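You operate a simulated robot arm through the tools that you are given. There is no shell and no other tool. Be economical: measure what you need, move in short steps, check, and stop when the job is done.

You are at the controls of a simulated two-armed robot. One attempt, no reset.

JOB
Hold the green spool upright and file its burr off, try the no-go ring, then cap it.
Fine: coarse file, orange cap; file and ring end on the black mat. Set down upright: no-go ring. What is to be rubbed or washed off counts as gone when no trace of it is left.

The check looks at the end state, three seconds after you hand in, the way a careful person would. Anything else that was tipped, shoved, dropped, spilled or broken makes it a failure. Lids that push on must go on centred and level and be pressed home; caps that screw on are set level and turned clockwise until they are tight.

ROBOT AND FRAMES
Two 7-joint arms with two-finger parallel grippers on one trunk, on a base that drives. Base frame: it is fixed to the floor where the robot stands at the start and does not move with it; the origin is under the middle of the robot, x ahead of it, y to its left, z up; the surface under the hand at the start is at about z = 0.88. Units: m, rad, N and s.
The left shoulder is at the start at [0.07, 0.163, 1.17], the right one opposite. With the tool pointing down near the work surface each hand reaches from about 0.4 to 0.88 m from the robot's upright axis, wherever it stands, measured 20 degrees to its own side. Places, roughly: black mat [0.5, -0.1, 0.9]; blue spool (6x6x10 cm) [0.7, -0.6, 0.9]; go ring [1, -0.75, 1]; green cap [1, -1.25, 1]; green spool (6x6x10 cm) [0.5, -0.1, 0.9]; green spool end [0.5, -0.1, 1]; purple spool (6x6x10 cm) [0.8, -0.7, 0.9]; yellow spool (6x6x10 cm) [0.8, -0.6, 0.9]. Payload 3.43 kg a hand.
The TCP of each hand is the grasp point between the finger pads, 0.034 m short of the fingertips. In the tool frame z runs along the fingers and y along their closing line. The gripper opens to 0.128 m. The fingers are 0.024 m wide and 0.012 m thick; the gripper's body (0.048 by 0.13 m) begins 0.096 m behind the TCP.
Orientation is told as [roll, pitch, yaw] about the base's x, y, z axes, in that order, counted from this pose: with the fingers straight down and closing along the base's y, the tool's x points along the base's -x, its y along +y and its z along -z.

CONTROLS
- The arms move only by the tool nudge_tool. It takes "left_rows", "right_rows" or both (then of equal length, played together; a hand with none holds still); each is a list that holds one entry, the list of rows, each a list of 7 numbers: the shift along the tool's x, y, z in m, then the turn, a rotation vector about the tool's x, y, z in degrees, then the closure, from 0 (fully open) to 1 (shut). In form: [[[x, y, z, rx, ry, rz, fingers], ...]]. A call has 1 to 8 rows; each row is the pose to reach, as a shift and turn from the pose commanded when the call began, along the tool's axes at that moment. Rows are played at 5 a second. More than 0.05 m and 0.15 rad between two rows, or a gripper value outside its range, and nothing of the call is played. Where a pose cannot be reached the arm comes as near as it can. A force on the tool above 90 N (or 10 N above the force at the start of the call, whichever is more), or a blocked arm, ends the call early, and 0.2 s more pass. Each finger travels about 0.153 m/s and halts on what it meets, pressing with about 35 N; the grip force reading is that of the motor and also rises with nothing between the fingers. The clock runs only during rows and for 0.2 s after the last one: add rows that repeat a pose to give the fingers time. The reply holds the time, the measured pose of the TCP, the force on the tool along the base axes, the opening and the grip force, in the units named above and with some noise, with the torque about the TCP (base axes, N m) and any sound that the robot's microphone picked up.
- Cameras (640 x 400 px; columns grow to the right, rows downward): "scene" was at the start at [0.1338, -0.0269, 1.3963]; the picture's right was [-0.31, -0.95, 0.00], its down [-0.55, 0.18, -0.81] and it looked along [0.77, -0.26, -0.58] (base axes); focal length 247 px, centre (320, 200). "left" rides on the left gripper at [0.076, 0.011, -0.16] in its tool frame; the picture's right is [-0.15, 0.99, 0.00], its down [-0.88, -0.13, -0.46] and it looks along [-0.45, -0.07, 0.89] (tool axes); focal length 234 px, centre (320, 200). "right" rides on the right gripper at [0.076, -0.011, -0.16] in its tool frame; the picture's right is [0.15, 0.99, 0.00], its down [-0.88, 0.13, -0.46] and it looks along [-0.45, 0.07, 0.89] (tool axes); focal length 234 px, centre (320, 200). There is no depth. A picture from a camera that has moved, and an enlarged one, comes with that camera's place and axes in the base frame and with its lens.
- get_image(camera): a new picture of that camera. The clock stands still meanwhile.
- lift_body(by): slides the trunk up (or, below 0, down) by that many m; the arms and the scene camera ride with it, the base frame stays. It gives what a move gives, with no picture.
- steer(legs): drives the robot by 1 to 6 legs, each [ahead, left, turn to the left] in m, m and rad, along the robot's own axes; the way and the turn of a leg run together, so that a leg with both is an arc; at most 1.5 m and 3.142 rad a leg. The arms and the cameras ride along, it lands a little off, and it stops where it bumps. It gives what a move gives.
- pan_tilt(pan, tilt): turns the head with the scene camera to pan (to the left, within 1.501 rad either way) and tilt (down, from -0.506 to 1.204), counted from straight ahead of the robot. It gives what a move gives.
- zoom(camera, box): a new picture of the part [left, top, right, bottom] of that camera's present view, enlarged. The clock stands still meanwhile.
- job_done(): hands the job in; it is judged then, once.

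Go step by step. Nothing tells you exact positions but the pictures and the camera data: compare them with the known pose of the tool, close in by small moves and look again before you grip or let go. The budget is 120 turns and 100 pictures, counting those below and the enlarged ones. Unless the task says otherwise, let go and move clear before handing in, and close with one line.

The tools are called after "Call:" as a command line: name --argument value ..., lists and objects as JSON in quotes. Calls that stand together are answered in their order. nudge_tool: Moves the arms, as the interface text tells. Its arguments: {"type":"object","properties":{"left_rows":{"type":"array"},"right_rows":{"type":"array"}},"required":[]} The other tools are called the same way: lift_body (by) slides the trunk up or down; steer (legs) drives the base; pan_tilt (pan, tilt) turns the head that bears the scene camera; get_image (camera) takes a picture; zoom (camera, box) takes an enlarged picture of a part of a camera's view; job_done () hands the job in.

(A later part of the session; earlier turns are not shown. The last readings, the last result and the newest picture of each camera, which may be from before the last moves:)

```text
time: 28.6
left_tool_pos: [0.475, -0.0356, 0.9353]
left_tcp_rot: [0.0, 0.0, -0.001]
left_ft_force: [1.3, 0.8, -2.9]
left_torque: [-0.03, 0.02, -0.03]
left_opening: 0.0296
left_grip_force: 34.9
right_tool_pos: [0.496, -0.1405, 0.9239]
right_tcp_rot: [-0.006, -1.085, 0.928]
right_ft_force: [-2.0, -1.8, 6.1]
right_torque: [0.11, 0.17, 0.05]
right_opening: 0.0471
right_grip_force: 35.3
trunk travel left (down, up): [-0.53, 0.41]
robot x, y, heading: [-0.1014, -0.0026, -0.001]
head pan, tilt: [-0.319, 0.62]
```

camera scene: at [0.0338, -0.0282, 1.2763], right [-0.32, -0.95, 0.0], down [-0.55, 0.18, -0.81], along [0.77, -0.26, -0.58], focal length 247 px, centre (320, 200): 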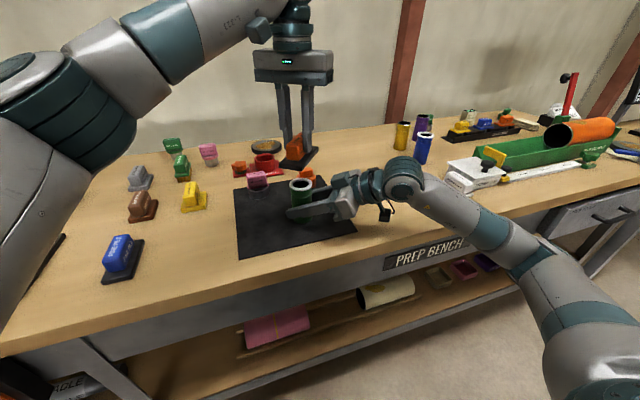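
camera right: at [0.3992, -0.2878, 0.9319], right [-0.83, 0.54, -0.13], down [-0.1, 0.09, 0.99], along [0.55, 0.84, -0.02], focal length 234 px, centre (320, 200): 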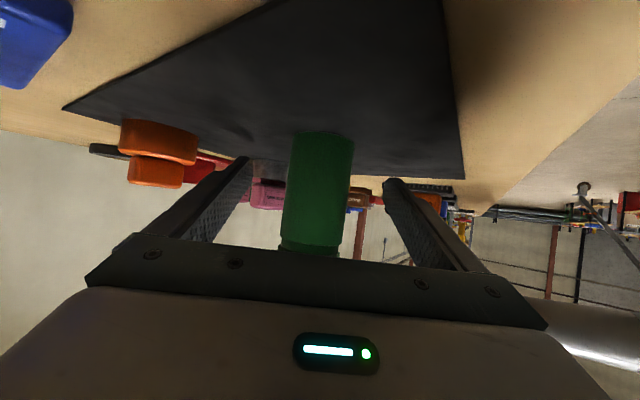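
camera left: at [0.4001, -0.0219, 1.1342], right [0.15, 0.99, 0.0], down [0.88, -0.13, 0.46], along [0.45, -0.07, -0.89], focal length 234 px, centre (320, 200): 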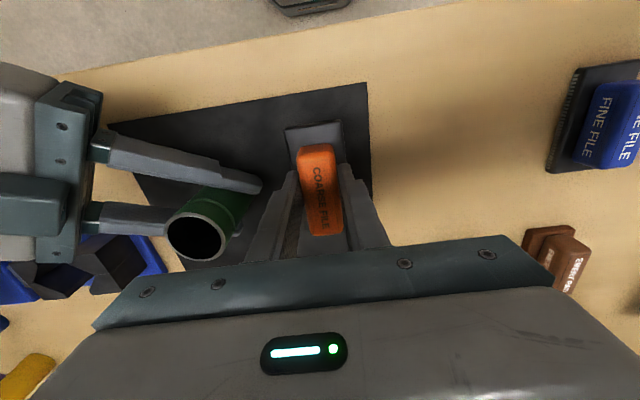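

Call:
nudge_tool --left_rows '[[[0, 0, 0.0015, 0, 0, 0, 1], [0, 0, 0.003, 0, 0, 0, 1], [0, 0, 0.003, 0, 0, 0, 1]]]'

Call:
zoom --camera "scene" --box '[220, 170, 300, 220]'

```text
time: 29.4
left_tool_pos: [0.4751, -0.0343, 0.9351]
left_tcp_rot: [-0.002, -0.004, -0.001]
left_ft_force: [0.5, 0.1, 22.9]
left_torque: [0.2, 0.81, -0.06]
left_opening: 0.0298
left_grip_force: 35.4
right_tool_pos: [0.4958, -0.1395, 0.9242]
right_tcp_rot: [-0.007, -1.085, 0.931]
right_ft_force: [0.6, -0.7, 0.2]
right_torque: [0.04, -0.05, -0.05]
right_opening: 0.0468
right_grip_force: 35.0
trunk travel left (down, up): [-0.53, 0.41]
robot x, y, heading: [-0.1016, -0.0004, -0.001]
head pan, tilt: [-0.319, 0.62]
```

```text
8.00 times, centred on (260, 195) of scene
camera zoom: at [0.0329, -0.0269, 1.2767], right [-0.32, -0.95, 0.0], down [-0.55, 0.18, -0.81], along [0.77, -0.26, -0.58], focal length 1975 px, centre (800, 240)
```

zoom: 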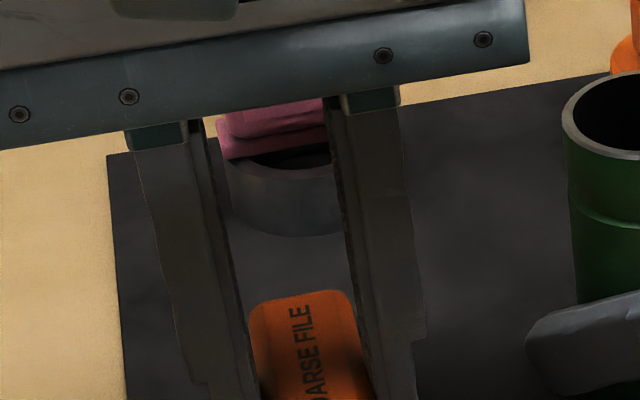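

The file is on the mat. I let go and rise.

Call:
nudge_tool --left_rows '[[[0, 0, -0.001, 0, 0, 0, 0.7], [0, 0, -0.001, 0, 0, 0, 0.5], [0, 0, -0.001, 0, 0, 0, 0.5], [0, 0, -0.04, 0, 0, 0, 0.5], [0, 0, -0.085, 0, 0, 0, 0.5], [0, 0, -0.13, 0, 0, 0, 0.5]]]'

Call:
get_image --camera "left"

Call:
zoom --camera "scene" --box '[200, 140, 360, 240]'

```text
time: 30.9
left_tool_pos: [0.4769, -0.0346, 1.0646]
left_tcp_rot: [0.0, 0.0, 0.001]
left_ft_force: [-0.5, 0.4, -0.4]
left_torque: [0.01, -0.02, 0.0]
left_opening: 0.0638
left_grip_force: 0.1
right_tool_pos: [0.497, -0.1399, 0.924]
right_tcp_rot: [-0.005, -1.085, 0.929]
right_ft_force: [-3.7, -2.5, 3.8]
right_torque: [0.04, 0.22, 0.08]
right_opening: 0.047
right_grip_force: 35.4
trunk travel left (down, up): [-0.53, 0.41]
robot x, y, heading: [-0.1002, -0.0041, -0.002]
head pan, tilt: [-0.319, 0.62]
```

```text
64 pictures are left
camera left: at [0.3984, -0.0221, 1.2244], right [0.15, 0.99, 0.0], down [0.88, -0.13, 0.46], along [0.45, -0.07, -0.89], focal length 234 px, centre (320, 200)
```

left: 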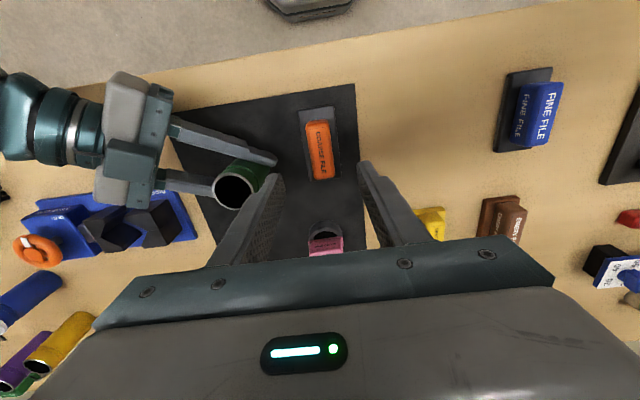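

```text
4.00 times, centred on (280, 190) of scene
camera zoom: at [0.0336, -0.0272, 1.2763], right [-0.32, -0.95, 0.0], down [-0.55, 0.18, -0.81], along [0.77, -0.26, -0.58], focal length 987 px, centre (480, 240)
```

zoom: 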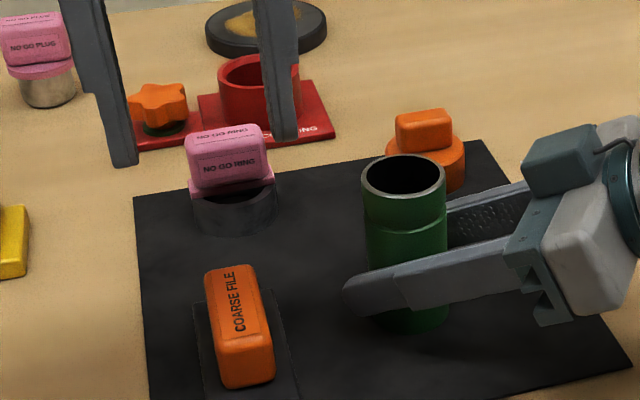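

The file lies flat on the mat. Next the no-go ring: I bring the left hand over it and look.

Call:
nudge_tool --left_rows '[[[-0.04, -0.004, -0.01, 0, 0, 0, 0.3], [-0.08, -0.008, -0.02, 0, 0, 0, 0.3], [-0.12, -0.011, -0.03, 0, 0, 0, 0.2], [-0.15, -0.013, -0.035, 0, 0, 0, 0.2]]]'

Call:
get_image --camera "left"

Call:
zoom --camera "scene" --box '[236, 150, 332, 210]'

```text
time: 31.9
left_tool_pos: [0.6236, -0.0466, 1.0987]
left_tcp_rot: [0.002, 0.0, -0.002]
left_ft_force: [0.9, -0.6, -0.4]
left_torque: [0.01, -0.02, -0.01]
left_opening: 0.1022
left_grip_force: 0.0
left hand out of reach, approached as far as the arm can: row 4
right_tool_pos: [0.4962, -0.141, 0.923]
right_tcp_rot: [-0.004, -1.087, 0.928]
right_ft_force: [0.4, -0.8, -0.1]
right_torque: [-0.11, 0.09, -0.02]
right_opening: 0.0471
right_grip_force: 35.4
trunk travel left (down, up): [-0.53, 0.41]
robot x, y, heading: [-0.0956, 0.0037, -0.003]
head pan, tilt: [-0.319, 0.62]
```

```text
62 pictures are left
camera left: at [0.5451, -0.0355, 1.2587], right [0.15, 0.99, 0.0], down [0.88, -0.13, 0.46], along [0.45, -0.07, -0.89], focal length 234 px, centre (320, 200)
```

left: 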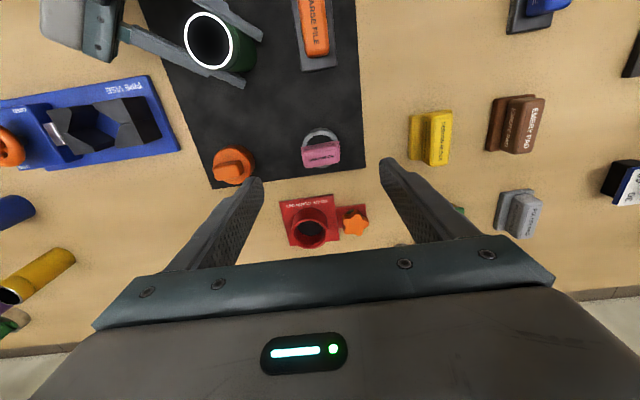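

```text
6.67 times, centred on (284, 180) of scene
camera zoom: at [0.0334, -0.0289, 1.2763], right [-0.32, -0.95, 0.0], down [-0.55, 0.19, -0.81], along [0.77, -0.26, -0.58], focal length 1646 px, centre (560, 333)
```

zoom: 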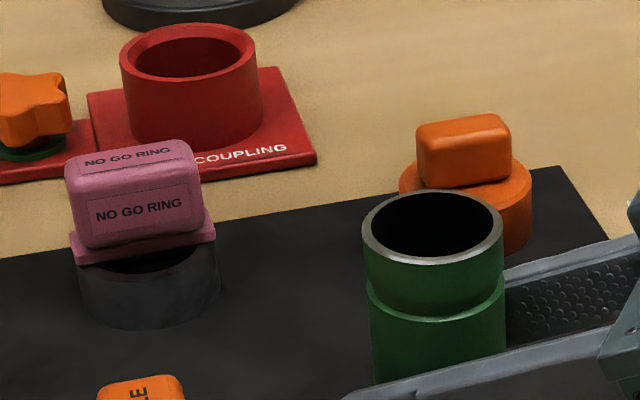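

The rim looked bright from this angle, so I check it closely; I also lower the left hand around the ring's pink handle.

Call:
zoom --camera "left" --box '[168, 2, 264, 62]'

Call:
nudge_tool --left_rows '[[[0, 0, 0.03, 0, 0, -1, 0.25], [-0.003, 0, 0.06, 0, 0, -2.5, 0.25], [-0.008, 0, 0.085, 0, 0, -2.5, 0.25], [-0.0125, 0, 0.105, 0, 0, -2.5, 0.25], [-0.0125, 0, 0.105, 0, 0, -2.5, 0.25]]]'

Call:
get_image --camera "left"

Call:
zoom --camera "scene" --box '[216, 130, 344, 210]'

```text
6.67 times, centred on (216, 32) of left
camera zoom: at [0.5451, -0.0355, 1.2587], right [0.15, 0.99, 0.0], down [0.88, -0.13, 0.46], along [0.45, -0.07, -0.89], focal length 1561 px, centre (1013, 1320)
```

zoom: 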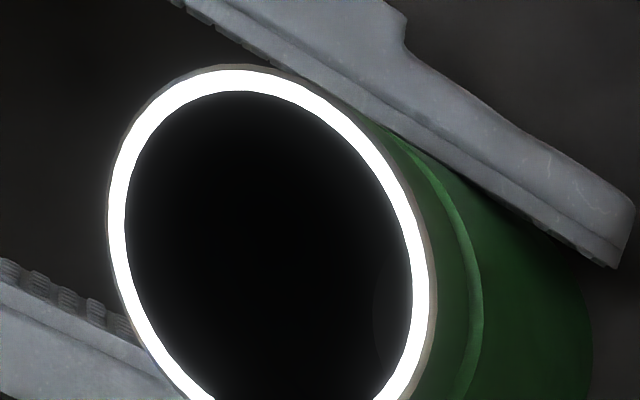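

```text
time: 33.0
left_tool_pos: [0.6336, -0.046, 0.9949]
left_tcp_rot: [0.002, 0.0, 0.042]
left_ft_force: [-0.3, -0.1, 0.0]
left_torque: [0.0, 0.01, -0.03]
left_opening: 0.096
left_grip_force: 0.2
right_tool_pos: [0.497, -0.1408, 0.9243]
right_tcp_rot: [-0.005, -1.083, 0.929]
right_ft_force: [3.0, 2.3, 2.9]
right_torque: [0.25, -0.04, -0.12]
right_opening: 0.0469
right_grip_force: 35.0
trunk travel left (down, up): [-0.53, 0.41]
robot x, y, heading: [-0.0986, 0.0018, -0.006]
head pan, tilt: [-0.319, 0.62]
```

```text
59 pictures are left
camera left: at [0.5562, -0.0369, 1.1534], right [0.1, 0.99, 0.0], down [0.89, -0.09, 0.46], along [0.45, -0.05, -0.89], focal length 234 px, centre (320, 200)
```

left: 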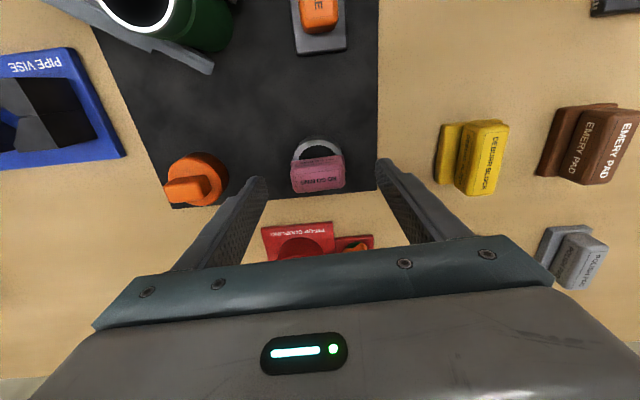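

```text
5.00 times, centred on (280, 170) of scene
camera zoom: at [0.0343, -0.0267, 1.2763], right [-0.32, -0.95, 0.0], down [-0.55, 0.18, -0.81], along [0.77, -0.26, -0.58], focal length 1234 px, centre (520, 350)
```

zoom: 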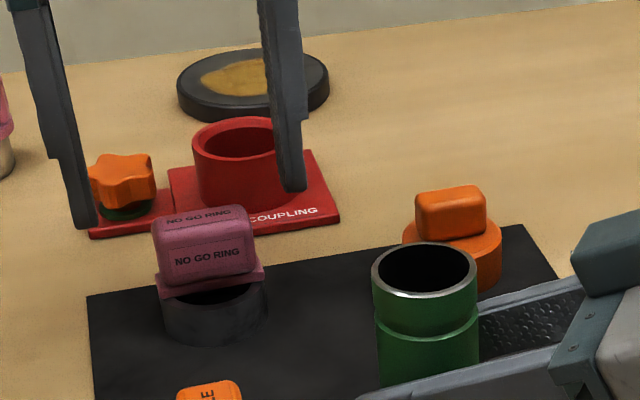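

The rim is smooth bare metal, just glinting. The ring's handle is centred between the left fingers; I lower and grip it.

Call:
nudge_tool --left_rows '[[[0, 0, 0.02, 0, 0, 0, 0.3], [0, 0, 0.037, 0, 0, 0, 0.35], [0, 0, 0.037, 0, 0, 0, 0.45], [0, 0, 0.037, 0, 0, 0, 0.55], [0, 0, 0.037, 0, 0, 0, 0.7], [0, 0, 0.037, 0, 0, 0, 0.85], [0, 0, 0.037, 0, 0, 0, 1]]]'

Call:
zoom --camera "scene" --box '[216, 130, 344, 210]'

```text
time: 34.6
left_tool_pos: [0.6332, -0.0457, 0.955]
left_tcp_rot: [-0.001, -0.002, 0.043]
left_ft_force: [-0.5, -1.0, 0.3]
left_torque: [-0.05, 0.03, 0.0]
left_opening: 0.0513
left_grip_force: 35.1
right_tool_pos: [0.496, -0.1412, 0.9243]
right_tcp_rot: [-0.006, -1.084, 0.928]
right_ft_force: [1.7, 1.9, 4.8]
right_torque: [0.24, 0.05, -0.02]
right_opening: 0.0467
right_grip_force: 35.1
trunk travel left (down, up): [-0.53, 0.41]
robot x, y, heading: [-0.1013, -0.0032, -0.0]
head pan, tilt: [-0.319, 0.62]
```

```text
5.00 times, centred on (280, 170) of scene
camera zoom: at [0.034, -0.0269, 1.2763], right [-0.32, -0.95, 0.0], down [-0.55, 0.18, -0.81], along [0.77, -0.26, -0.58], focal length 1234 px, centre (520, 350)
```

zoom: 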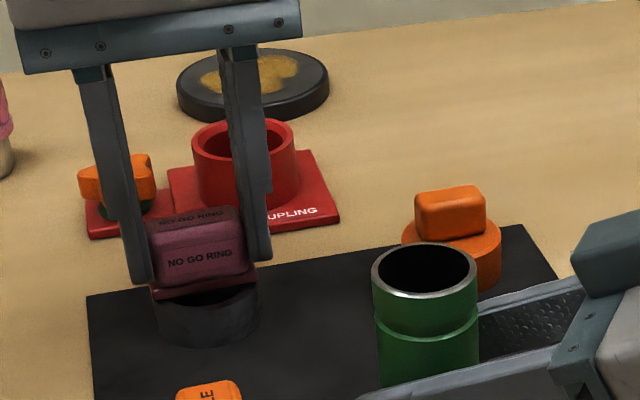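

Call:
nudge_tool --left_rows '[[[0.005, 0, -0.04, 0, 0, 0, 1], [0.02, 0, -0.08, 0, 0, 0, 1], [0.045, -0.005, -0.12, 0, 0, 0, 1], [0.07, -0.025, -0.132, 0, 0, 0, 1], [0.095, -0.045, -0.132, 0, 0, 0, 1], [0.12, -0.07, -0.132, 0, 0, 0, 1], [0.1409, -0.087, -0.132, 0, 0, 0, 1]]]'

Call:
get_image --camera "left"

Call:
zoom --camera "scene" --box '[240, 130, 368, 210]'

Call:
get_image --camera "right"

```text
time: 36.2
left_tool_pos: [0.4984, -0.1388, 1.0886]
left_tcp_rot: [0.001, 0.001, 0.044]
left_ft_force: [1.0, 0.3, -1.1]
left_torque: [-0.01, 0.04, 0.0]
left_opening: 0.0511
left_grip_force: 34.8
right_tool_pos: [0.4965, -0.141, 0.9239]
right_tcp_rot: [-0.005, -1.083, 0.929]
right_ft_force: [-1.3, 0.1, 5.5]
right_torque: [0.16, 0.12, 0.07]
right_opening: 0.047
right_grip_force: 34.4
trunk travel left (down, up): [-0.53, 0.41]
robot x, y, heading: [-0.0993, 0.0007, -0.003]
head pan, tilt: [-0.319, 0.62]
```

```text
56 pictures are left
camera left: at [0.4206, -0.1306, 1.2483], right [0.1, 0.99, 0.0], down [0.89, -0.09, 0.46], along [0.45, -0.05, -0.89], focal length 234 px, centre (320, 200)
```

left: 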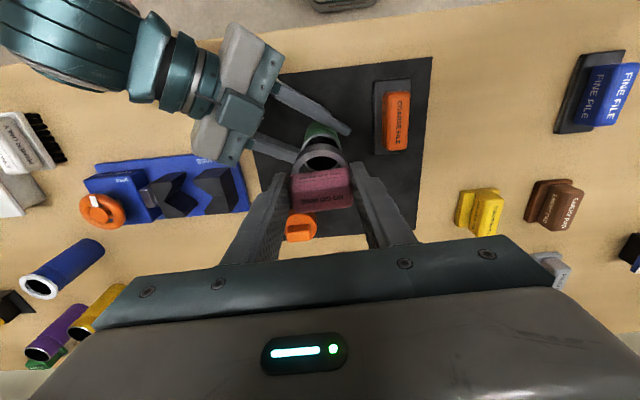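

```text
5.00 times, centred on (304, 170) of scene
camera zoom: at [0.0339, -0.0271, 1.2763], right [-0.32, -0.95, 0.0], down [-0.55, 0.18, -0.81], along [0.77, -0.26, -0.58], focal length 1234 px, centre (400, 350)
```

zoom: 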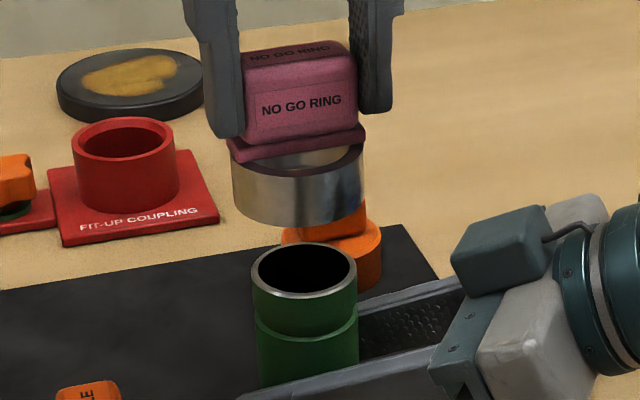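

```text
54 pictures are left
camera right: at [0.3992, -0.2878, 0.9321], right [-0.83, 0.54, -0.13], down [-0.1, 0.09, 0.99], along [0.55, 0.84, -0.02], focal length 234 px, centre (320, 200)
```

right: 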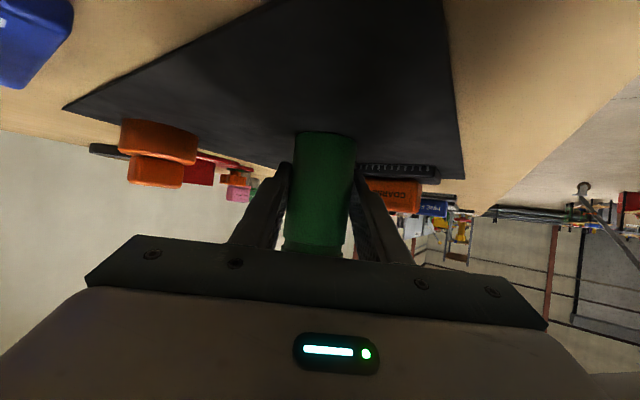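

The ring is over the spool. I lower it to just above the rim and check its centring from two views.

Call:
nudge_tool --left_rows '[[[0, 0, 0.01, 0, 0, 0, 1], [0, 0, 0.018, 0, 0, 0, 1], [0, 0, 0.018, 0, 0, 0, 1]]]'

Call:
zoom --camera "left" --box '[272, 110, 368, 210]'

Call:
zoom --camera "scene" --box '[272, 155, 336, 195]'

```text
time: 37.0
left_tool_pos: [0.4993, -0.1395, 1.0684]
left_tcp_rot: [0.0, 0.002, 0.045]
left_ft_force: [0.4, 0.6, -1.6]
left_torque: [-0.02, 0.06, -0.01]
left_opening: 0.0515
left_grip_force: 35.2
right_tool_pos: [0.4969, -0.1398, 0.9249]
right_tcp_rot: [-0.005, -1.086, 0.927]
right_ft_force: [1.2, 1.8, 4.9]
right_torque: [0.18, 0.09, -0.06]
right_opening: 0.0469
right_grip_force: 35.4
trunk travel left (down, up): [-0.53, 0.41]
robot x, y, heading: [-0.1012, -0.0015, -0.002]
head pan, tilt: [-0.319, 0.62]
```

```text
4.00 times, centred on (320, 160) of left
camera zoom: at [0.4205, -0.1309, 1.2278], right [0.1, 0.99, 0.0], down [0.89, -0.09, 0.46], along [0.45, -0.05, -0.89], focal length 937 px, centre (320, 360)
```

zoom: 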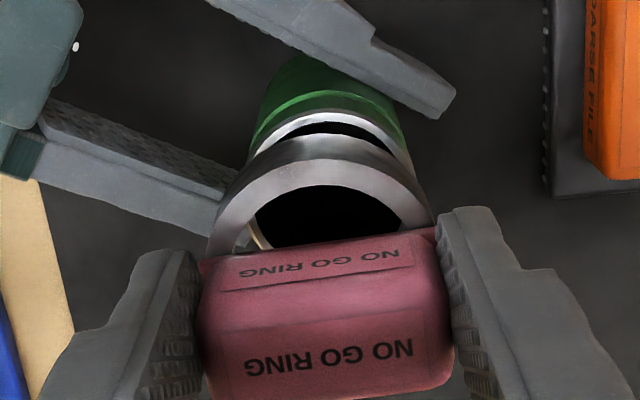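

```text
10.00 times, centred on (304, 175) of scene
camera zoom: at [0.034, -0.0269, 1.2763], right [-0.32, -0.95, 0.0], down [-0.55, 0.18, -0.81], along [0.77, -0.26, -0.58], focal length 2468 px, centre (480, 450)
```

zoom: 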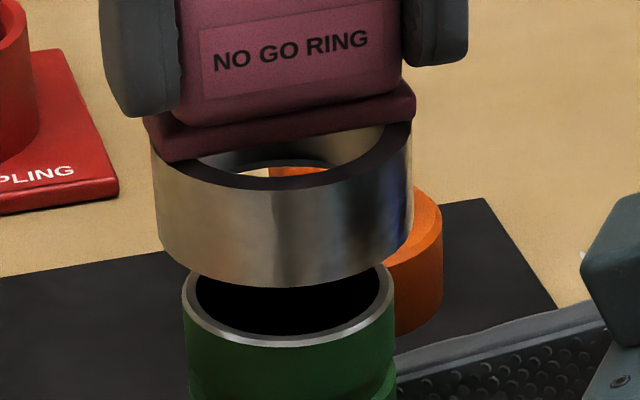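

The ring sits a few mm too far ahead and to the right; I correct and lower closer.

Call:
nudge_tool --left_rows '[[[0.004, 0.002, 0, 0, 0, 0, 1], [0.004, 0.002, 0.005, 0, 0, 0, 1], [0.004, 0.002, 0.009, 0, 0, 0, 1], [0.004, 0.002, 0.009, 0, 0, 0, 1]]]'

Call:
zoom --camera "left" --box '[272, 110, 368, 210]'

Call:
zoom --camera "scene" --box '[272, 155, 336, 195]'

```text
time: 38.0
left_tool_pos: [0.4944, -0.136, 1.059]
left_tcp_rot: [-0.002, 0.0, 0.044]
left_ft_force: [-0.3, 0.1, -1.0]
left_torque: [-0.02, 0.01, 0.0]
left_opening: 0.0515
left_grip_force: 35.3
right_tool_pos: [0.4964, -0.1391, 0.9251]
right_tcp_rot: [-0.005, -1.085, 0.929]
right_ft_force: [1.2, 1.4, 5.4]
right_torque: [0.2, 0.09, -0.03]
right_opening: 0.047
right_grip_force: 35.3
trunk travel left (down, up): [-0.53, 0.41]
robot x, y, heading: [-0.0984, 0.0031, -0.002]
head pan, tilt: [-0.319, 0.62]
```

```text
4.00 times, centred on (320, 160) of left
camera zoom: at [0.4161, -0.128, 1.2194], right [0.1, 0.99, 0.0], down [0.89, -0.09, 0.46], along [0.45, -0.05, -0.89], focal length 937 px, centre (320, 360)
```

zoom: 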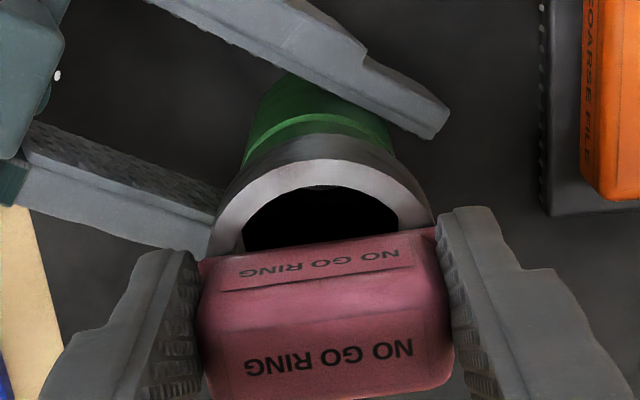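

```text
10.00 times, centred on (304, 175) of scene
camera zoom: at [0.034, -0.027, 1.2763], right [-0.32, -0.95, 0.0], down [-0.55, 0.18, -0.81], along [0.77, -0.26, -0.58], focal length 2468 px, centre (480, 450)
```

zoom: 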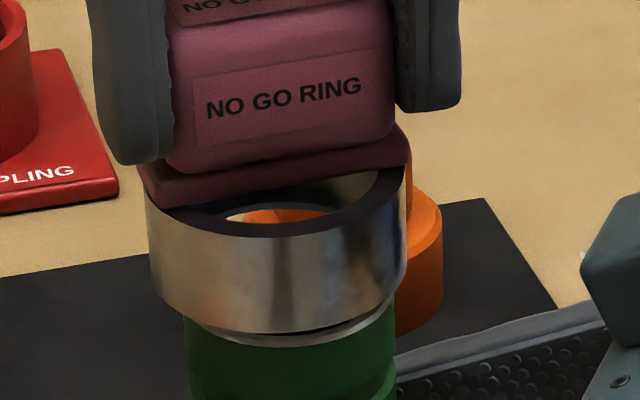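

Nearly centred. I press the ring gently onto the end to try it.

Call:
nudge_tool --left_rows '[[[0, -0.001, 0.002, 0, 0, 0, 1], [0, -0.001, 0.004, 0, 0, 0, 1], [0, -0.001, 0.006, 0, 0, 0, 1], [0, -0.001, 0.006, 0, 0, 0, 1]]]'

```text
time: 39.0
left_tool_pos: [0.4925, -0.1376, 1.0559]
left_tcp_rot: [0.0, -0.001, 0.046]
left_ft_force: [4.3, 2.2, 18.4]
left_torque: [0.18, 0.04, -0.03]
left_opening: 0.0513
left_grip_force: 34.8
right_tool_pos: [0.4961, -0.1411, 0.925]
right_tcp_rot: [-0.007, -1.085, 0.929]
right_ft_force: [1.8, -1.5, -0.6]
right_torque: [0.55, -0.74, -0.13]
right_opening: 0.0467
right_grip_force: 35.4
trunk travel left (down, up): [-0.53, 0.41]
robot x, y, heading: [-0.1011, 0.0007, -0.002]
head pan, tilt: [-0.319, 0.62]
```

Call:
nudge_tool --left_rows '[[[0, 0, 0.002, 0, 0, 0, 1], [0, 0, 0.002, 0, 0, 0, 1], [0, 0, 0.002, 0, 0, 0, 1]]]'

Call:
zoom --camera "scene" --box '[272, 155, 336, 195]'

```text
time: 39.9
left_tool_pos: [0.4934, -0.1372, 1.0533]
left_tcp_rot: [-0.002, -0.002, 0.045]
left_ft_force: [7.0, 7.1, 33.8]
left_torque: [0.36, -0.08, -0.06]
left_opening: 0.0515
left_grip_force: 34.8
right_tool_pos: [0.4966, -0.1401, 0.9242]
right_tcp_rot: [-0.005, -1.082, 0.931]
right_ft_force: [5.0, -6.1, -3.3]
right_torque: [0.71, -0.85, 0.0]
right_opening: 0.0468
right_grip_force: 34.6
trunk travel left (down, up): [-0.53, 0.41]
robot x, y, heading: [-0.1014, 0.0004, 0.001]
head pan, tilt: [-0.319, 0.62]
```

```text
10.00 times, centred on (304, 175) of scene
camera zoom: at [0.0333, -0.0264, 1.2765], right [-0.32, -0.95, 0.0], down [-0.55, 0.18, -0.81], along [0.77, -0.26, -0.58], focal length 2468 px, centre (480, 450)
```

zoom: 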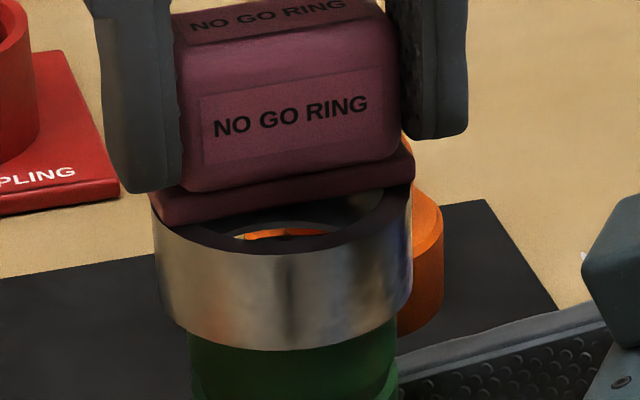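

The ring rests on the rim and doesn't go on, as it should. I re-centre 2 mm and touch once more for a fair try.

Call:
nudge_tool --left_rows '[[[0, 0, -0.005, 0, 0, 0, 1], [0, -0.002, -0.005, 0, 0, 0, 1], [0, -0.002, -0.002, 0, 0, 0, 1], [0, -0.002, 0, 0, 0, 0, 1], [0, -0.002, 0, 0, 0, 0, 1], [0, -0.002, 0, 0, 0, 0, 1]]]'

Call:
zoom --camera "scene" --box '[272, 155, 336, 195]'

```text
time: 41.2
left_tool_pos: [0.4925, -0.1408, 1.0544]
left_tcp_rot: [-0.002, -0.002, 0.042]
left_ft_force: [0.9, -8.6, 25.0]
left_torque: [0.04, -0.36, -0.11]
left_opening: 0.0512
left_grip_force: 35.2
right_tool_pos: [0.4968, -0.1398, 0.9251]
right_tcp_rot: [-0.005, -1.085, 0.931]
right_ft_force: [8.7, 6.9, 0.0]
right_torque: [-1.03, 0.27, 0.06]
right_opening: 0.0469
right_grip_force: 35.6
trunk travel left (down, up): [-0.53, 0.41]
robot x, y, heading: [-0.1005, -0.0009, -0.002]
head pan, tilt: [-0.319, 0.62]
```

```text
10.00 times, centred on (304, 175) of scene
camera zoom: at [0.0335, -0.027, 1.2766], right [-0.32, -0.95, 0.0], down [-0.55, 0.18, -0.81], along [0.77, -0.26, -0.58], focal length 2468 px, centre (480, 450)
```

zoom: 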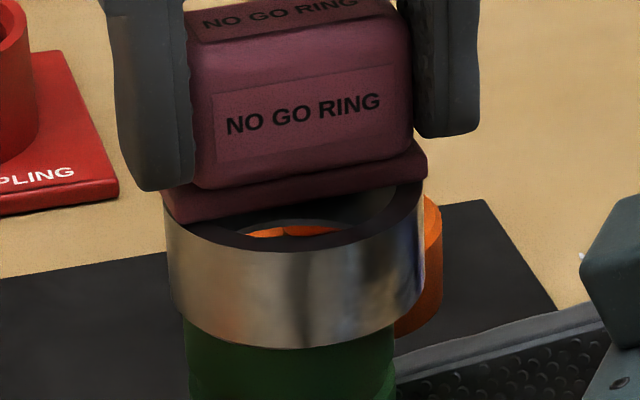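

The no-go ring refuses to go on, centred. I carry it back to the mat at (0.605, -0.045).

Call:
nudge_tool --left_rows '[[[0, 0, -0.035, 0, 0, 0, 1], [-0.025, 0.02, -0.035, 0, 0, 0, 1], [-0.05, 0.04, -0.035, 0, 0, 0, 1], [-0.08, 0.065, -0.035, 0, 0, 0, 1], [-0.1165, 0.0909, -0.03, 0, 0, 0, 1], [-0.1165, 0.0909, 0.01, 0, 0, 0, 1], [-0.1165, 0.0909, 0.05, 0, 0, 0, 1], [-0.1165, 0.0909, 0.08, 0, 0, 0, 1]]]'

Call:
nudge_tool --left_rows '[[[0, 0, 0.01, 0, 0, 0, 1], [0, 0, 0.015, 0, 0, 0, 1], [0, 0, 0.015, 0, 0, 0, 1]]]'

Call:
zoom --camera "scene" --box '[216, 130, 344, 210]'

```text
time: 43.0
left_tool_pos: [0.6079, -0.046, 0.9725]
left_tcp_rot: [0.0, 0.0, 0.043]
left_ft_force: [0.4, 0.7, -1.9]
left_torque: [-0.02, 0.0, -0.01]
left_opening: 0.0514
left_grip_force: 34.9
right_tool_pos: [0.4963, -0.1405, 0.9242]
right_tcp_rot: [-0.007, -1.083, 0.929]
right_ft_force: [-0.3, -0.2, 3.3]
right_torque: [0.08, 0.13, 0.05]
right_opening: 0.0468
right_grip_force: 35.0
trunk travel left (down, up): [-0.53, 0.41]
robot x, y, heading: [-0.0971, -0.0001, -0.002]
head pan, tilt: [-0.319, 0.62]
```

```text
time: 43.9
left_tool_pos: [0.6062, -0.0455, 0.9575]
left_tcp_rot: [-0.001, 0.001, 0.043]
left_ft_force: [0.1, -0.1, -1.5]
left_torque: [0.0, 0.02, -0.02]
left_opening: 0.0511
left_grip_force: 34.7
right_tool_pos: [0.4959, -0.1408, 0.924]
right_tcp_rot: [-0.004, -1.085, 0.929]
right_ft_force: [-0.1, -1.6, 3.4]
right_torque: [0.0, 0.14, 0.01]
right_opening: 0.0469
right_grip_force: 35.1
trunk travel left (down, up): [-0.53, 0.41]
robot x, y, heading: [-0.1041, 0.0006, 0.0]
head pan, tilt: [-0.319, 0.62]
```

```text
5.00 times, centred on (280, 170) of scene
camera zoom: at [0.0339, -0.0272, 1.2763], right [-0.32, -0.95, 0.0], down [-0.55, 0.18, -0.81], along [0.77, -0.26, -0.58], focal length 1234 px, centre (520, 350)
```

zoom: 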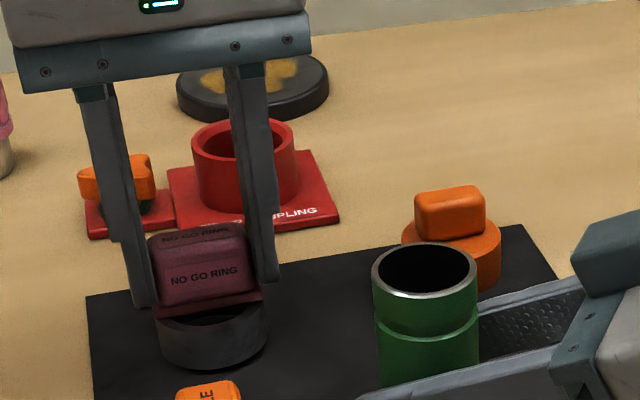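

Call:
nudge_tool --left_rows '[[[0, 0, 0.002, 0, 0, 0, 1], [0, 0, 0.004, 0, 0, 0, 1], [0, 0, 0.004, 0, 0, 0, 1]]]'

```text
time: 44.6
left_tool_pos: [0.6065, -0.0451, 0.9537]
left_tcp_rot: [0.001, -0.003, 0.045]
left_ft_force: [-0.6, -1.5, 5.3]
left_torque: [-0.01, -0.27, 0.0]
left_opening: 0.0512
left_grip_force: 34.7
right_tool_pos: [0.4984, -0.1404, 0.9257]
right_tcp_rot: [-0.006, -1.084, 0.928]
right_ft_force: [3.1, -0.1, 2.2]
right_torque: [0.07, -0.04, -0.03]
right_opening: 0.0466
right_grip_force: 34.7
trunk travel left (down, up): [-0.53, 0.41]
robot x, y, heading: [-0.0967, 0.003, 0.003]
head pan, tilt: [-0.319, 0.62]
```

The ring stands on the mat. I let go, rise, and look at the orange cap.

Call:
nudge_tool --left_rows '[[[0, 0, -0.001, 0, 0, 0, 0.45], [0, 0, -0.001, 0, 0, 0, 0.35], [0, 0, -0.001, 0, 0, 0, 0.35], [0, 0, -0.04, 0, 0, 0, 0.35], [0.01, 0, -0.08, 0, 0, 0, 0.35], [0.02, 0, -0.12, 0, 0, 0, 0.35]]]'

Call:
get_image --camera "left"

Call:
zoom --camera "scene" --box '[280, 150, 344, 190]'

Call:
zoom --camera "scene" --box '[216, 130, 344, 210]'

```text
time: 46.0
left_tool_pos: [0.5838, -0.0475, 1.0752]
left_tcp_rot: [0.0, 0.001, 0.043]
left_ft_force: [0.1, -0.6, 0.5]
left_torque: [-0.04, 0.02, -0.03]
left_opening: 0.0833
left_grip_force: 0.0
right_tool_pos: [0.4968, -0.1407, 0.9248]
right_tcp_rot: [-0.005, -1.085, 0.929]
right_ft_force: [-3.3, -3.6, 5.9]
right_torque: [-0.08, 0.26, 0.05]
right_opening: 0.0469
right_grip_force: 35.0
trunk travel left (down, up): [-0.53, 0.41]
robot x, y, heading: [-0.1018, -0.0019, -0.003]
head pan, tilt: [-0.319, 0.62]
```

```text
46 pictures are left
camera left: at [0.5061, -0.0382, 1.2353], right [0.1, 0.99, 0.0], down [0.89, -0.09, 0.46], along [0.45, -0.05, -0.89], focal length 234 px, centre (320, 200)
```

left: 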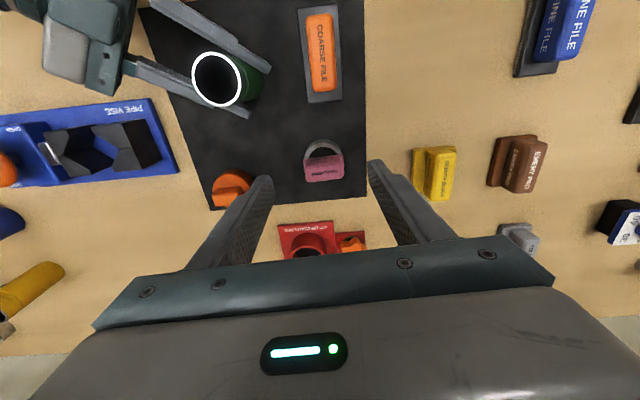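

```text
10.00 times, centred on (312, 170) of scene
camera zoom: at [0.0335, -0.0273, 1.2763], right [-0.32, -0.95, 0.0], down [-0.55, 0.18, -0.81], along [0.77, -0.26, -0.58], focal length 2468 px, centre (400, 500)
```

zoom: 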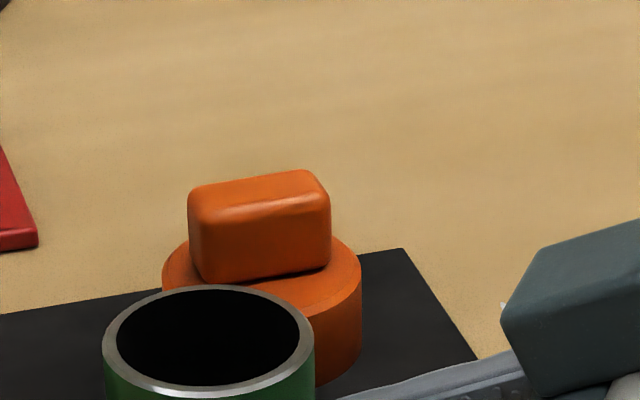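

```text
5.00 times, centred on (280, 170) of scene
camera zoom: at [0.0335, -0.0273, 1.2763], right [-0.32, -0.95, 0.0], down [-0.55, 0.18, -0.81], along [0.77, -0.26, -0.58], focal length 1234 px, centre (520, 350)
```

zoom: 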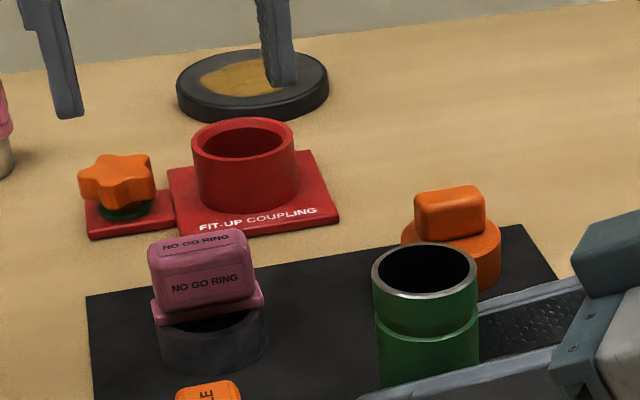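

Call:
zoom --camera "left" --box '[192, 150, 288, 210]'

```text
6.67 times, centred on (240, 180) of left
camera zoom: at [0.5061, -0.0382, 1.2353], right [0.1, 0.99, 0.0], down [0.89, -0.09, 0.46], along [0.45, -0.05, -0.89], focal length 1561 px, centre (853, 333)
```

zoom: 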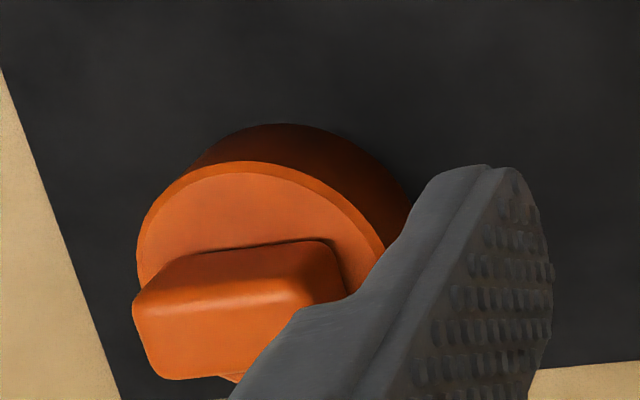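

The cap sits at about (0.644, -0.189), its top near z 0.907, with the handle bar along y. To reach it I'll tilt the left hand 25° forward. First I go near it.

Call:
nudge_tool --left_rows '[[[0.001, -0.035, 0, 0, 0, 1, 0.35], [0.003, -0.07, 0, 0, 0, 2.5, 0.35], [0.004, -0.105, 0, 0, 0, 4, 0.35], [0.005, -0.1414, 0, 0, 0, 5.3, 0.35]]]'

Call:
nudge_tool --left_rows '[[[-0.01, 0, 0.01, 0, -8, 0, 0.35], [-0.02, 0, 0.03, 0, -16, 0, 0.35], [-0.03, 0, 0.05, 0, -24, 0, 0.35], [-0.04, 0, 0.07, 0, -25, 0, 0.35], [-0.04, 0, 0.07, 0, -25, 0, 0.35]]]'

Call:
get_image --camera "left"

Call:
get_image --camera "scene"

```text
time: 47.0
left_tool_pos: [0.574, -0.1627, 1.0645]
left_tcp_rot: [-0.002, -0.003, -0.05]
left_ft_force: [0.1, -0.3, 0.3]
left_torque: [-0.01, 0.02, 0.02]
left_opening: 0.0835
left_grip_force: 0.0
left hand out of reach, approached as far as the arm can: row 3, 4
right_tool_pos: [0.497, -0.1404, 0.9245]
right_tcp_rot: [-0.005, -1.085, 0.928]
right_ft_force: [-1.4, 1.6, 3.2]
right_torque: [0.02, 0.2, -0.08]
right_opening: 0.0468
right_grip_force: 34.8
trunk travel left (down, up): [-0.53, 0.41]
robot x, y, heading: [-0.1008, -0.0046, -0.004]
head pan, tilt: [-0.319, 0.62]
```

```text
time: 48.2
left_tool_pos: [0.6131, -0.1639, 0.9957]
left_tcp_rot: [0.0, -0.436, -0.048]
left_ft_force: [-0.1, 0.7, -0.6]
left_torque: [0.01, 0.02, 0.02]
left_opening: 0.0832
left_grip_force: 0.0
right_tool_pos: [0.4966, -0.1406, 0.9239]
right_tcp_rot: [-0.004, -1.083, 0.928]
right_ft_force: [-1.9, 0.7, 4.1]
right_torque: [0.11, 0.16, 0.01]
right_opening: 0.0466
right_grip_force: 35.2
trunk travel left (down, up): [-0.53, 0.41]
robot x, y, heading: [-0.0981, -0.0026, -0.004]
head pan, tilt: [-0.319, 0.62]
```

```text
42 pictures are left
camera left: at [0.4748, -0.1445, 1.1089], right [0.18, 0.98, 0.06], down [0.6, -0.16, 0.79], along [0.78, -0.11, -0.62], focal length 234 px, centre (320, 200)
```

left: 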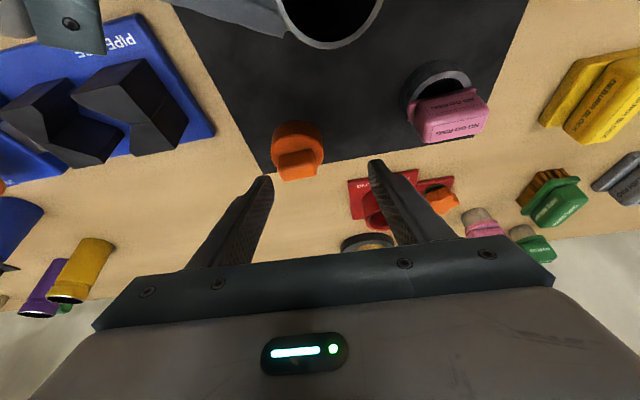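

```text
41 pictures are left
camera scene: at [0.0339, -0.027, 1.2763], right [-0.32, -0.95, 0.0], down [-0.55, 0.18, -0.81], along [0.77, -0.26, -0.58], focal length 247 px, centre (320, 200)
```

scene: 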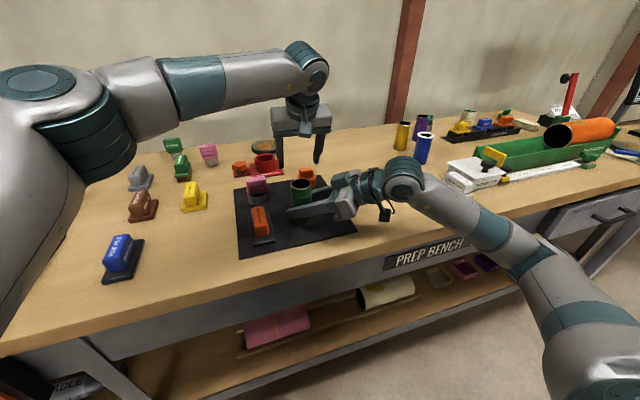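

Call:
nudge_tool --left_rows '[[[0, -0.012, 0.005, 0, 0, 0, 0.4], [0, -0.024, 0.01, 0, 0, 0, 0.4], [0, -0.024, 0.03, 0, 0, 0, 0.4], [0, -0.024, 0.03, 0, 0, 0, 0.4]]]'

Call:
get_image --camera "left"

Call:
zoom --camera "scene" --box '[264, 130, 360, 190]'

```text
time: 49.2
left_tool_pos: [0.624, -0.1903, 0.9712]
left_tcp_rot: [0.002, -0.438, -0.049]
left_ft_force: [-0.4, 0.3, -0.4]
left_torque: [0.05, -0.02, 0.0]
left_opening: 0.0765
left_grip_force: 0.1
right_tool_pos: [0.4959, -0.141, 0.9237]
right_tcp_rot: [-0.007, -1.084, 0.928]
right_ft_force: [-0.4, -0.2, 3.4]
right_torque: [0.11, 0.16, 0.0]
right_opening: 0.0468
right_grip_force: 34.8
trunk travel left (down, up): [-0.53, 0.41]
robot x, y, heading: [-0.0998, 0.0009, 0.0]
head pan, tilt: [-0.319, 0.62]
```

```text
40 pictures are left
camera left: at [0.4854, -0.1704, 1.0838], right [0.18, 0.98, 0.06], down [0.6, -0.16, 0.79], along [0.78, -0.11, -0.62], focal length 234 px, centre (320, 200)
```

left: 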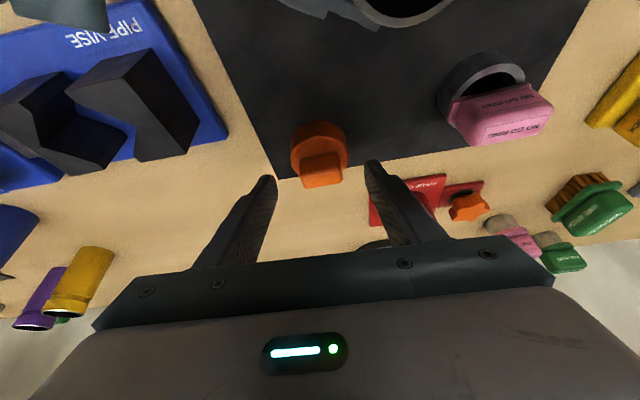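

```text
6.67 times, centred on (312, 160) of scene
camera zoom: at [0.0338, -0.027, 1.2763], right [-0.32, -0.95, 0.0], down [-0.55, 0.18, -0.81], along [0.77, -0.26, -0.58], focal length 1646 px, centre (373, 467)
```

zoom: 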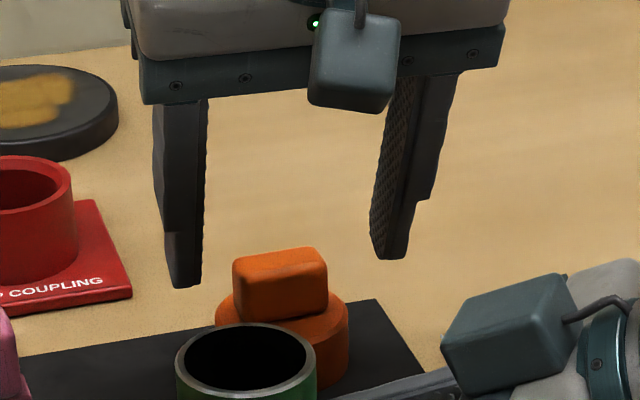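

Call:
nudge_tool --left_rows '[[[0, 0, 0.012, 0, 0, 0, 0.4], [0, 0, 0.024, 0, 0, 0, 0.4], [0, 0, 0.024, 0, 0, 0, 0.4]]]'

Call:
zoom --camera "left" --box '[240, 100, 400, 200]'

Call:
zoom --camera "scene" --box '[280, 140, 344, 180]'

```text
time: 50.0
left_tool_pos: [0.6328, -0.1895, 0.9502]
left_tcp_rot: [-0.001, -0.436, -0.047]
left_ft_force: [-0.2, 0.5, 0.1]
left_torque: [0.0, 0.02, -0.01]
left_opening: 0.0766
left_grip_force: 0.0
right_tool_pos: [0.4966, -0.1399, 0.9239]
right_tcp_rot: [-0.004, -1.084, 0.929]
right_ft_force: [-0.2, 0.2, 2.9]
right_torque: [0.11, 0.16, -0.05]
right_opening: 0.0468
right_grip_force: 34.6
trunk travel left (down, up): [-0.53, 0.41]
robot x, y, heading: [-0.0984, 0.0016, -0.002]
head pan, tilt: [-0.319, 0.62]
```

```text
4.00 times, centred on (320, 150) of left
camera zoom: at [0.4953, -0.1708, 1.0624], right [0.18, 0.98, 0.06], down [0.6, -0.16, 0.79], along [0.78, -0.11, -0.62], focal length 937 px, centre (320, 400)
```

zoom: 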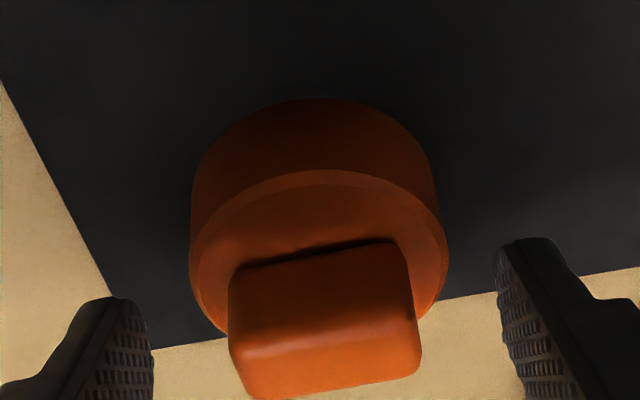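

```text
10.00 times, centred on (312, 160) of scene
camera zoom: at [0.0339, -0.0271, 1.2763], right [-0.32, -0.95, 0.0], down [-0.55, 0.18, -0.81], along [0.77, -0.26, -0.58], focal length 2468 px, centre (400, 600)
```

zoom: 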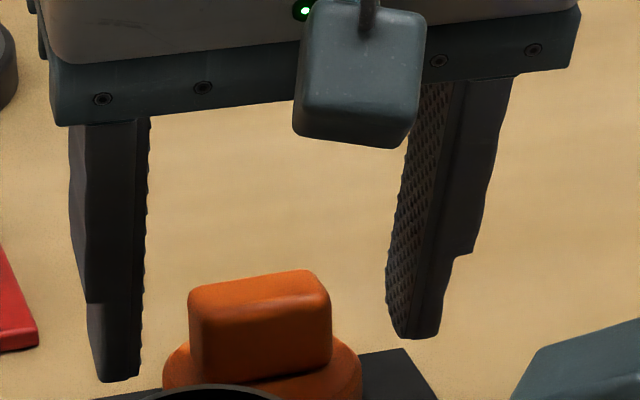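

Aligned with the handle. I close the left gripper and lift gently.

Call:
nudge_tool --left_rows '[[[0, 0, 0.001, 0, 0, 0, 0.55], [0, 0, 0.001, 0, 0, 0, 0.7], [0, 0, 0.001, 0, 0, 0, 0.85], [0, 0, 0.001, 0, 0, 0, 1], [0, 0, 0.001, 0, 0, 0, 1]]]'

Call:
nudge_tool --left_rows '[[[0, 0, -0.02, 0, 0, 0, 1], [0, 0, -0.05, 0, 0, 0, 1], [0.0, 0, -0.08, 0, 0, 0, 1]]]'

Call:
zoom --camera "scene" --box '[248, 110, 376, 190]'

```text
time: 51.2
left_tool_pos: [0.6342, -0.1899, 0.9483]
left_tcp_rot: [0.0, -0.436, -0.048]
left_ft_force: [1.1, -0.8, 2.8]
left_torque: [-0.1, -0.08, 0.06]
left_opening: 0.0386
left_grip_force: 34.8
right_tool_pos: [0.4965, -0.1408, 0.9236]
right_tcp_rot: [-0.004, -1.082, 0.929]
right_ft_force: [-0.1, 0.0, 2.9]
right_torque: [0.09, 0.16, 0.02]
right_opening: 0.0468
right_grip_force: 35.1
trunk travel left (down, up): [-0.53, 0.41]
robot x, y, heading: [-0.0998, 0.0029, -0.002]
head pan, tilt: [-0.319, 0.62]
```

```text
time: 52.0
left_tool_pos: [0.6038, -0.1889, 1.0208]
left_tcp_rot: [0.001, -0.436, -0.048]
left_ft_force: [-0.2, 0.3, 0.2]
left_torque: [0.02, -0.01, 0.02]
left_opening: 0.0385
left_grip_force: 34.9
right_tool_pos: [0.4974, -0.1406, 0.9237]
right_tcp_rot: [-0.006, -1.084, 0.928]
right_ft_force: [-1.8, -0.9, 3.0]
right_torque: [0.02, 0.22, 0.02]
right_opening: 0.0467
right_grip_force: 34.3
trunk travel left (down, up): [-0.53, 0.41]
robot x, y, heading: [-0.0975, -0.0033, -0.005]
head pan, tilt: [-0.319, 0.62]
```

```text
5.00 times, centred on (312, 150) of scene
camera zoom: at [0.0337, -0.027, 1.2763], right [-0.32, -0.95, 0.0], down [-0.55, 0.18, -0.81], along [0.77, -0.26, -0.58], focal length 1234 px, centre (360, 450)
```

zoom: 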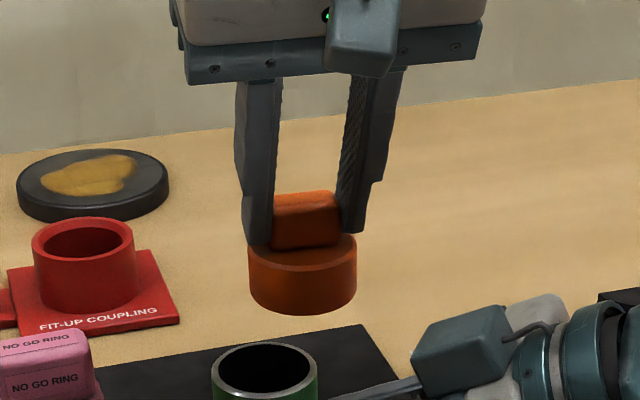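

The cap is held level. I raise it and bring it over the spool.

Call:
nudge_tool --left_rows '[[[-0.0114, 0, -0.0245, 0, 0, 0, 1], [-0.0228, 0, -0.0489, 0, 0, 0, 1], [0.0135, 0.0151, -0.0658, 0, 0, 0, 1], [0.0499, 0.0302, -0.0828, 0, 0, 0, 1], [0.0862, 0.0453, -0.0997, 0, 0, 0, 1], [0.0862, 0.0453, -0.0997, 0, 0, 0, 1]]]'

Call:
zoom --camera "scene" --box '[256, 130, 352, 190]'

Call:
zoom --camera "left" --box '[240, 80, 400, 180]'

```text
time: 53.5
left_tool_pos: [0.4837, -0.1356, 1.0753]
left_tcp_rot: [0.001, -0.436, -0.049]
left_ft_force: [-0.1, 0.3, -1.0]
left_torque: [0.01, 0.01, 0.01]
left_opening: 0.0388
left_grip_force: 35.0
right_tool_pos: [0.4956, -0.14, 0.924]
right_tcp_rot: [-0.004, -1.083, 0.929]
right_ft_force: [-2.0, -1.1, 1.8]
right_torque: [0.02, 0.17, 0.06]
right_opening: 0.0467
right_grip_force: 35.4
trunk travel left (down, up): [-0.53, 0.41]
robot x, y, heading: [-0.1002, 0.0015, 0.002]
head pan, tilt: [-0.319, 0.62]
```

```text
6.67 times, centred on (304, 160) of scene
camera zoom: at [0.0339, -0.0273, 1.2763], right [-0.32, -0.95, 0.0], down [-0.55, 0.18, -0.81], along [0.77, -0.26, -0.58], focal length 1646 px, centre (427, 467)
```

zoom: 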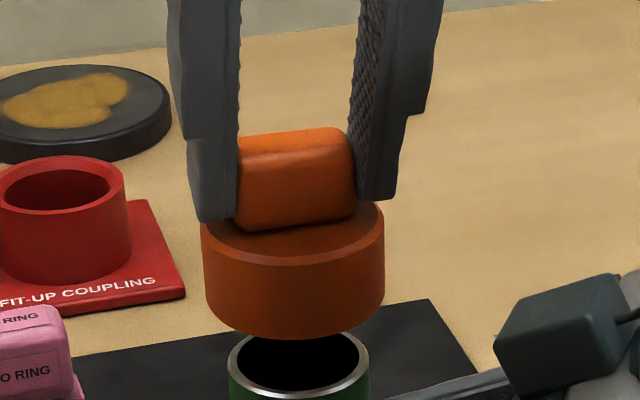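

```text
4.00 times, centred on (320, 130) of left
camera zoom: at [0.3457, -0.1183, 1.188], right [0.18, 0.98, 0.06], down [0.6, -0.16, 0.79], along [0.78, -0.1, -0.62], focal length 937 px, centre (320, 480)
```

zoom: 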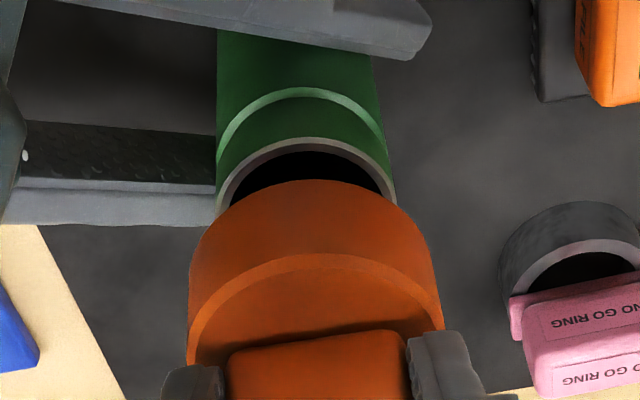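

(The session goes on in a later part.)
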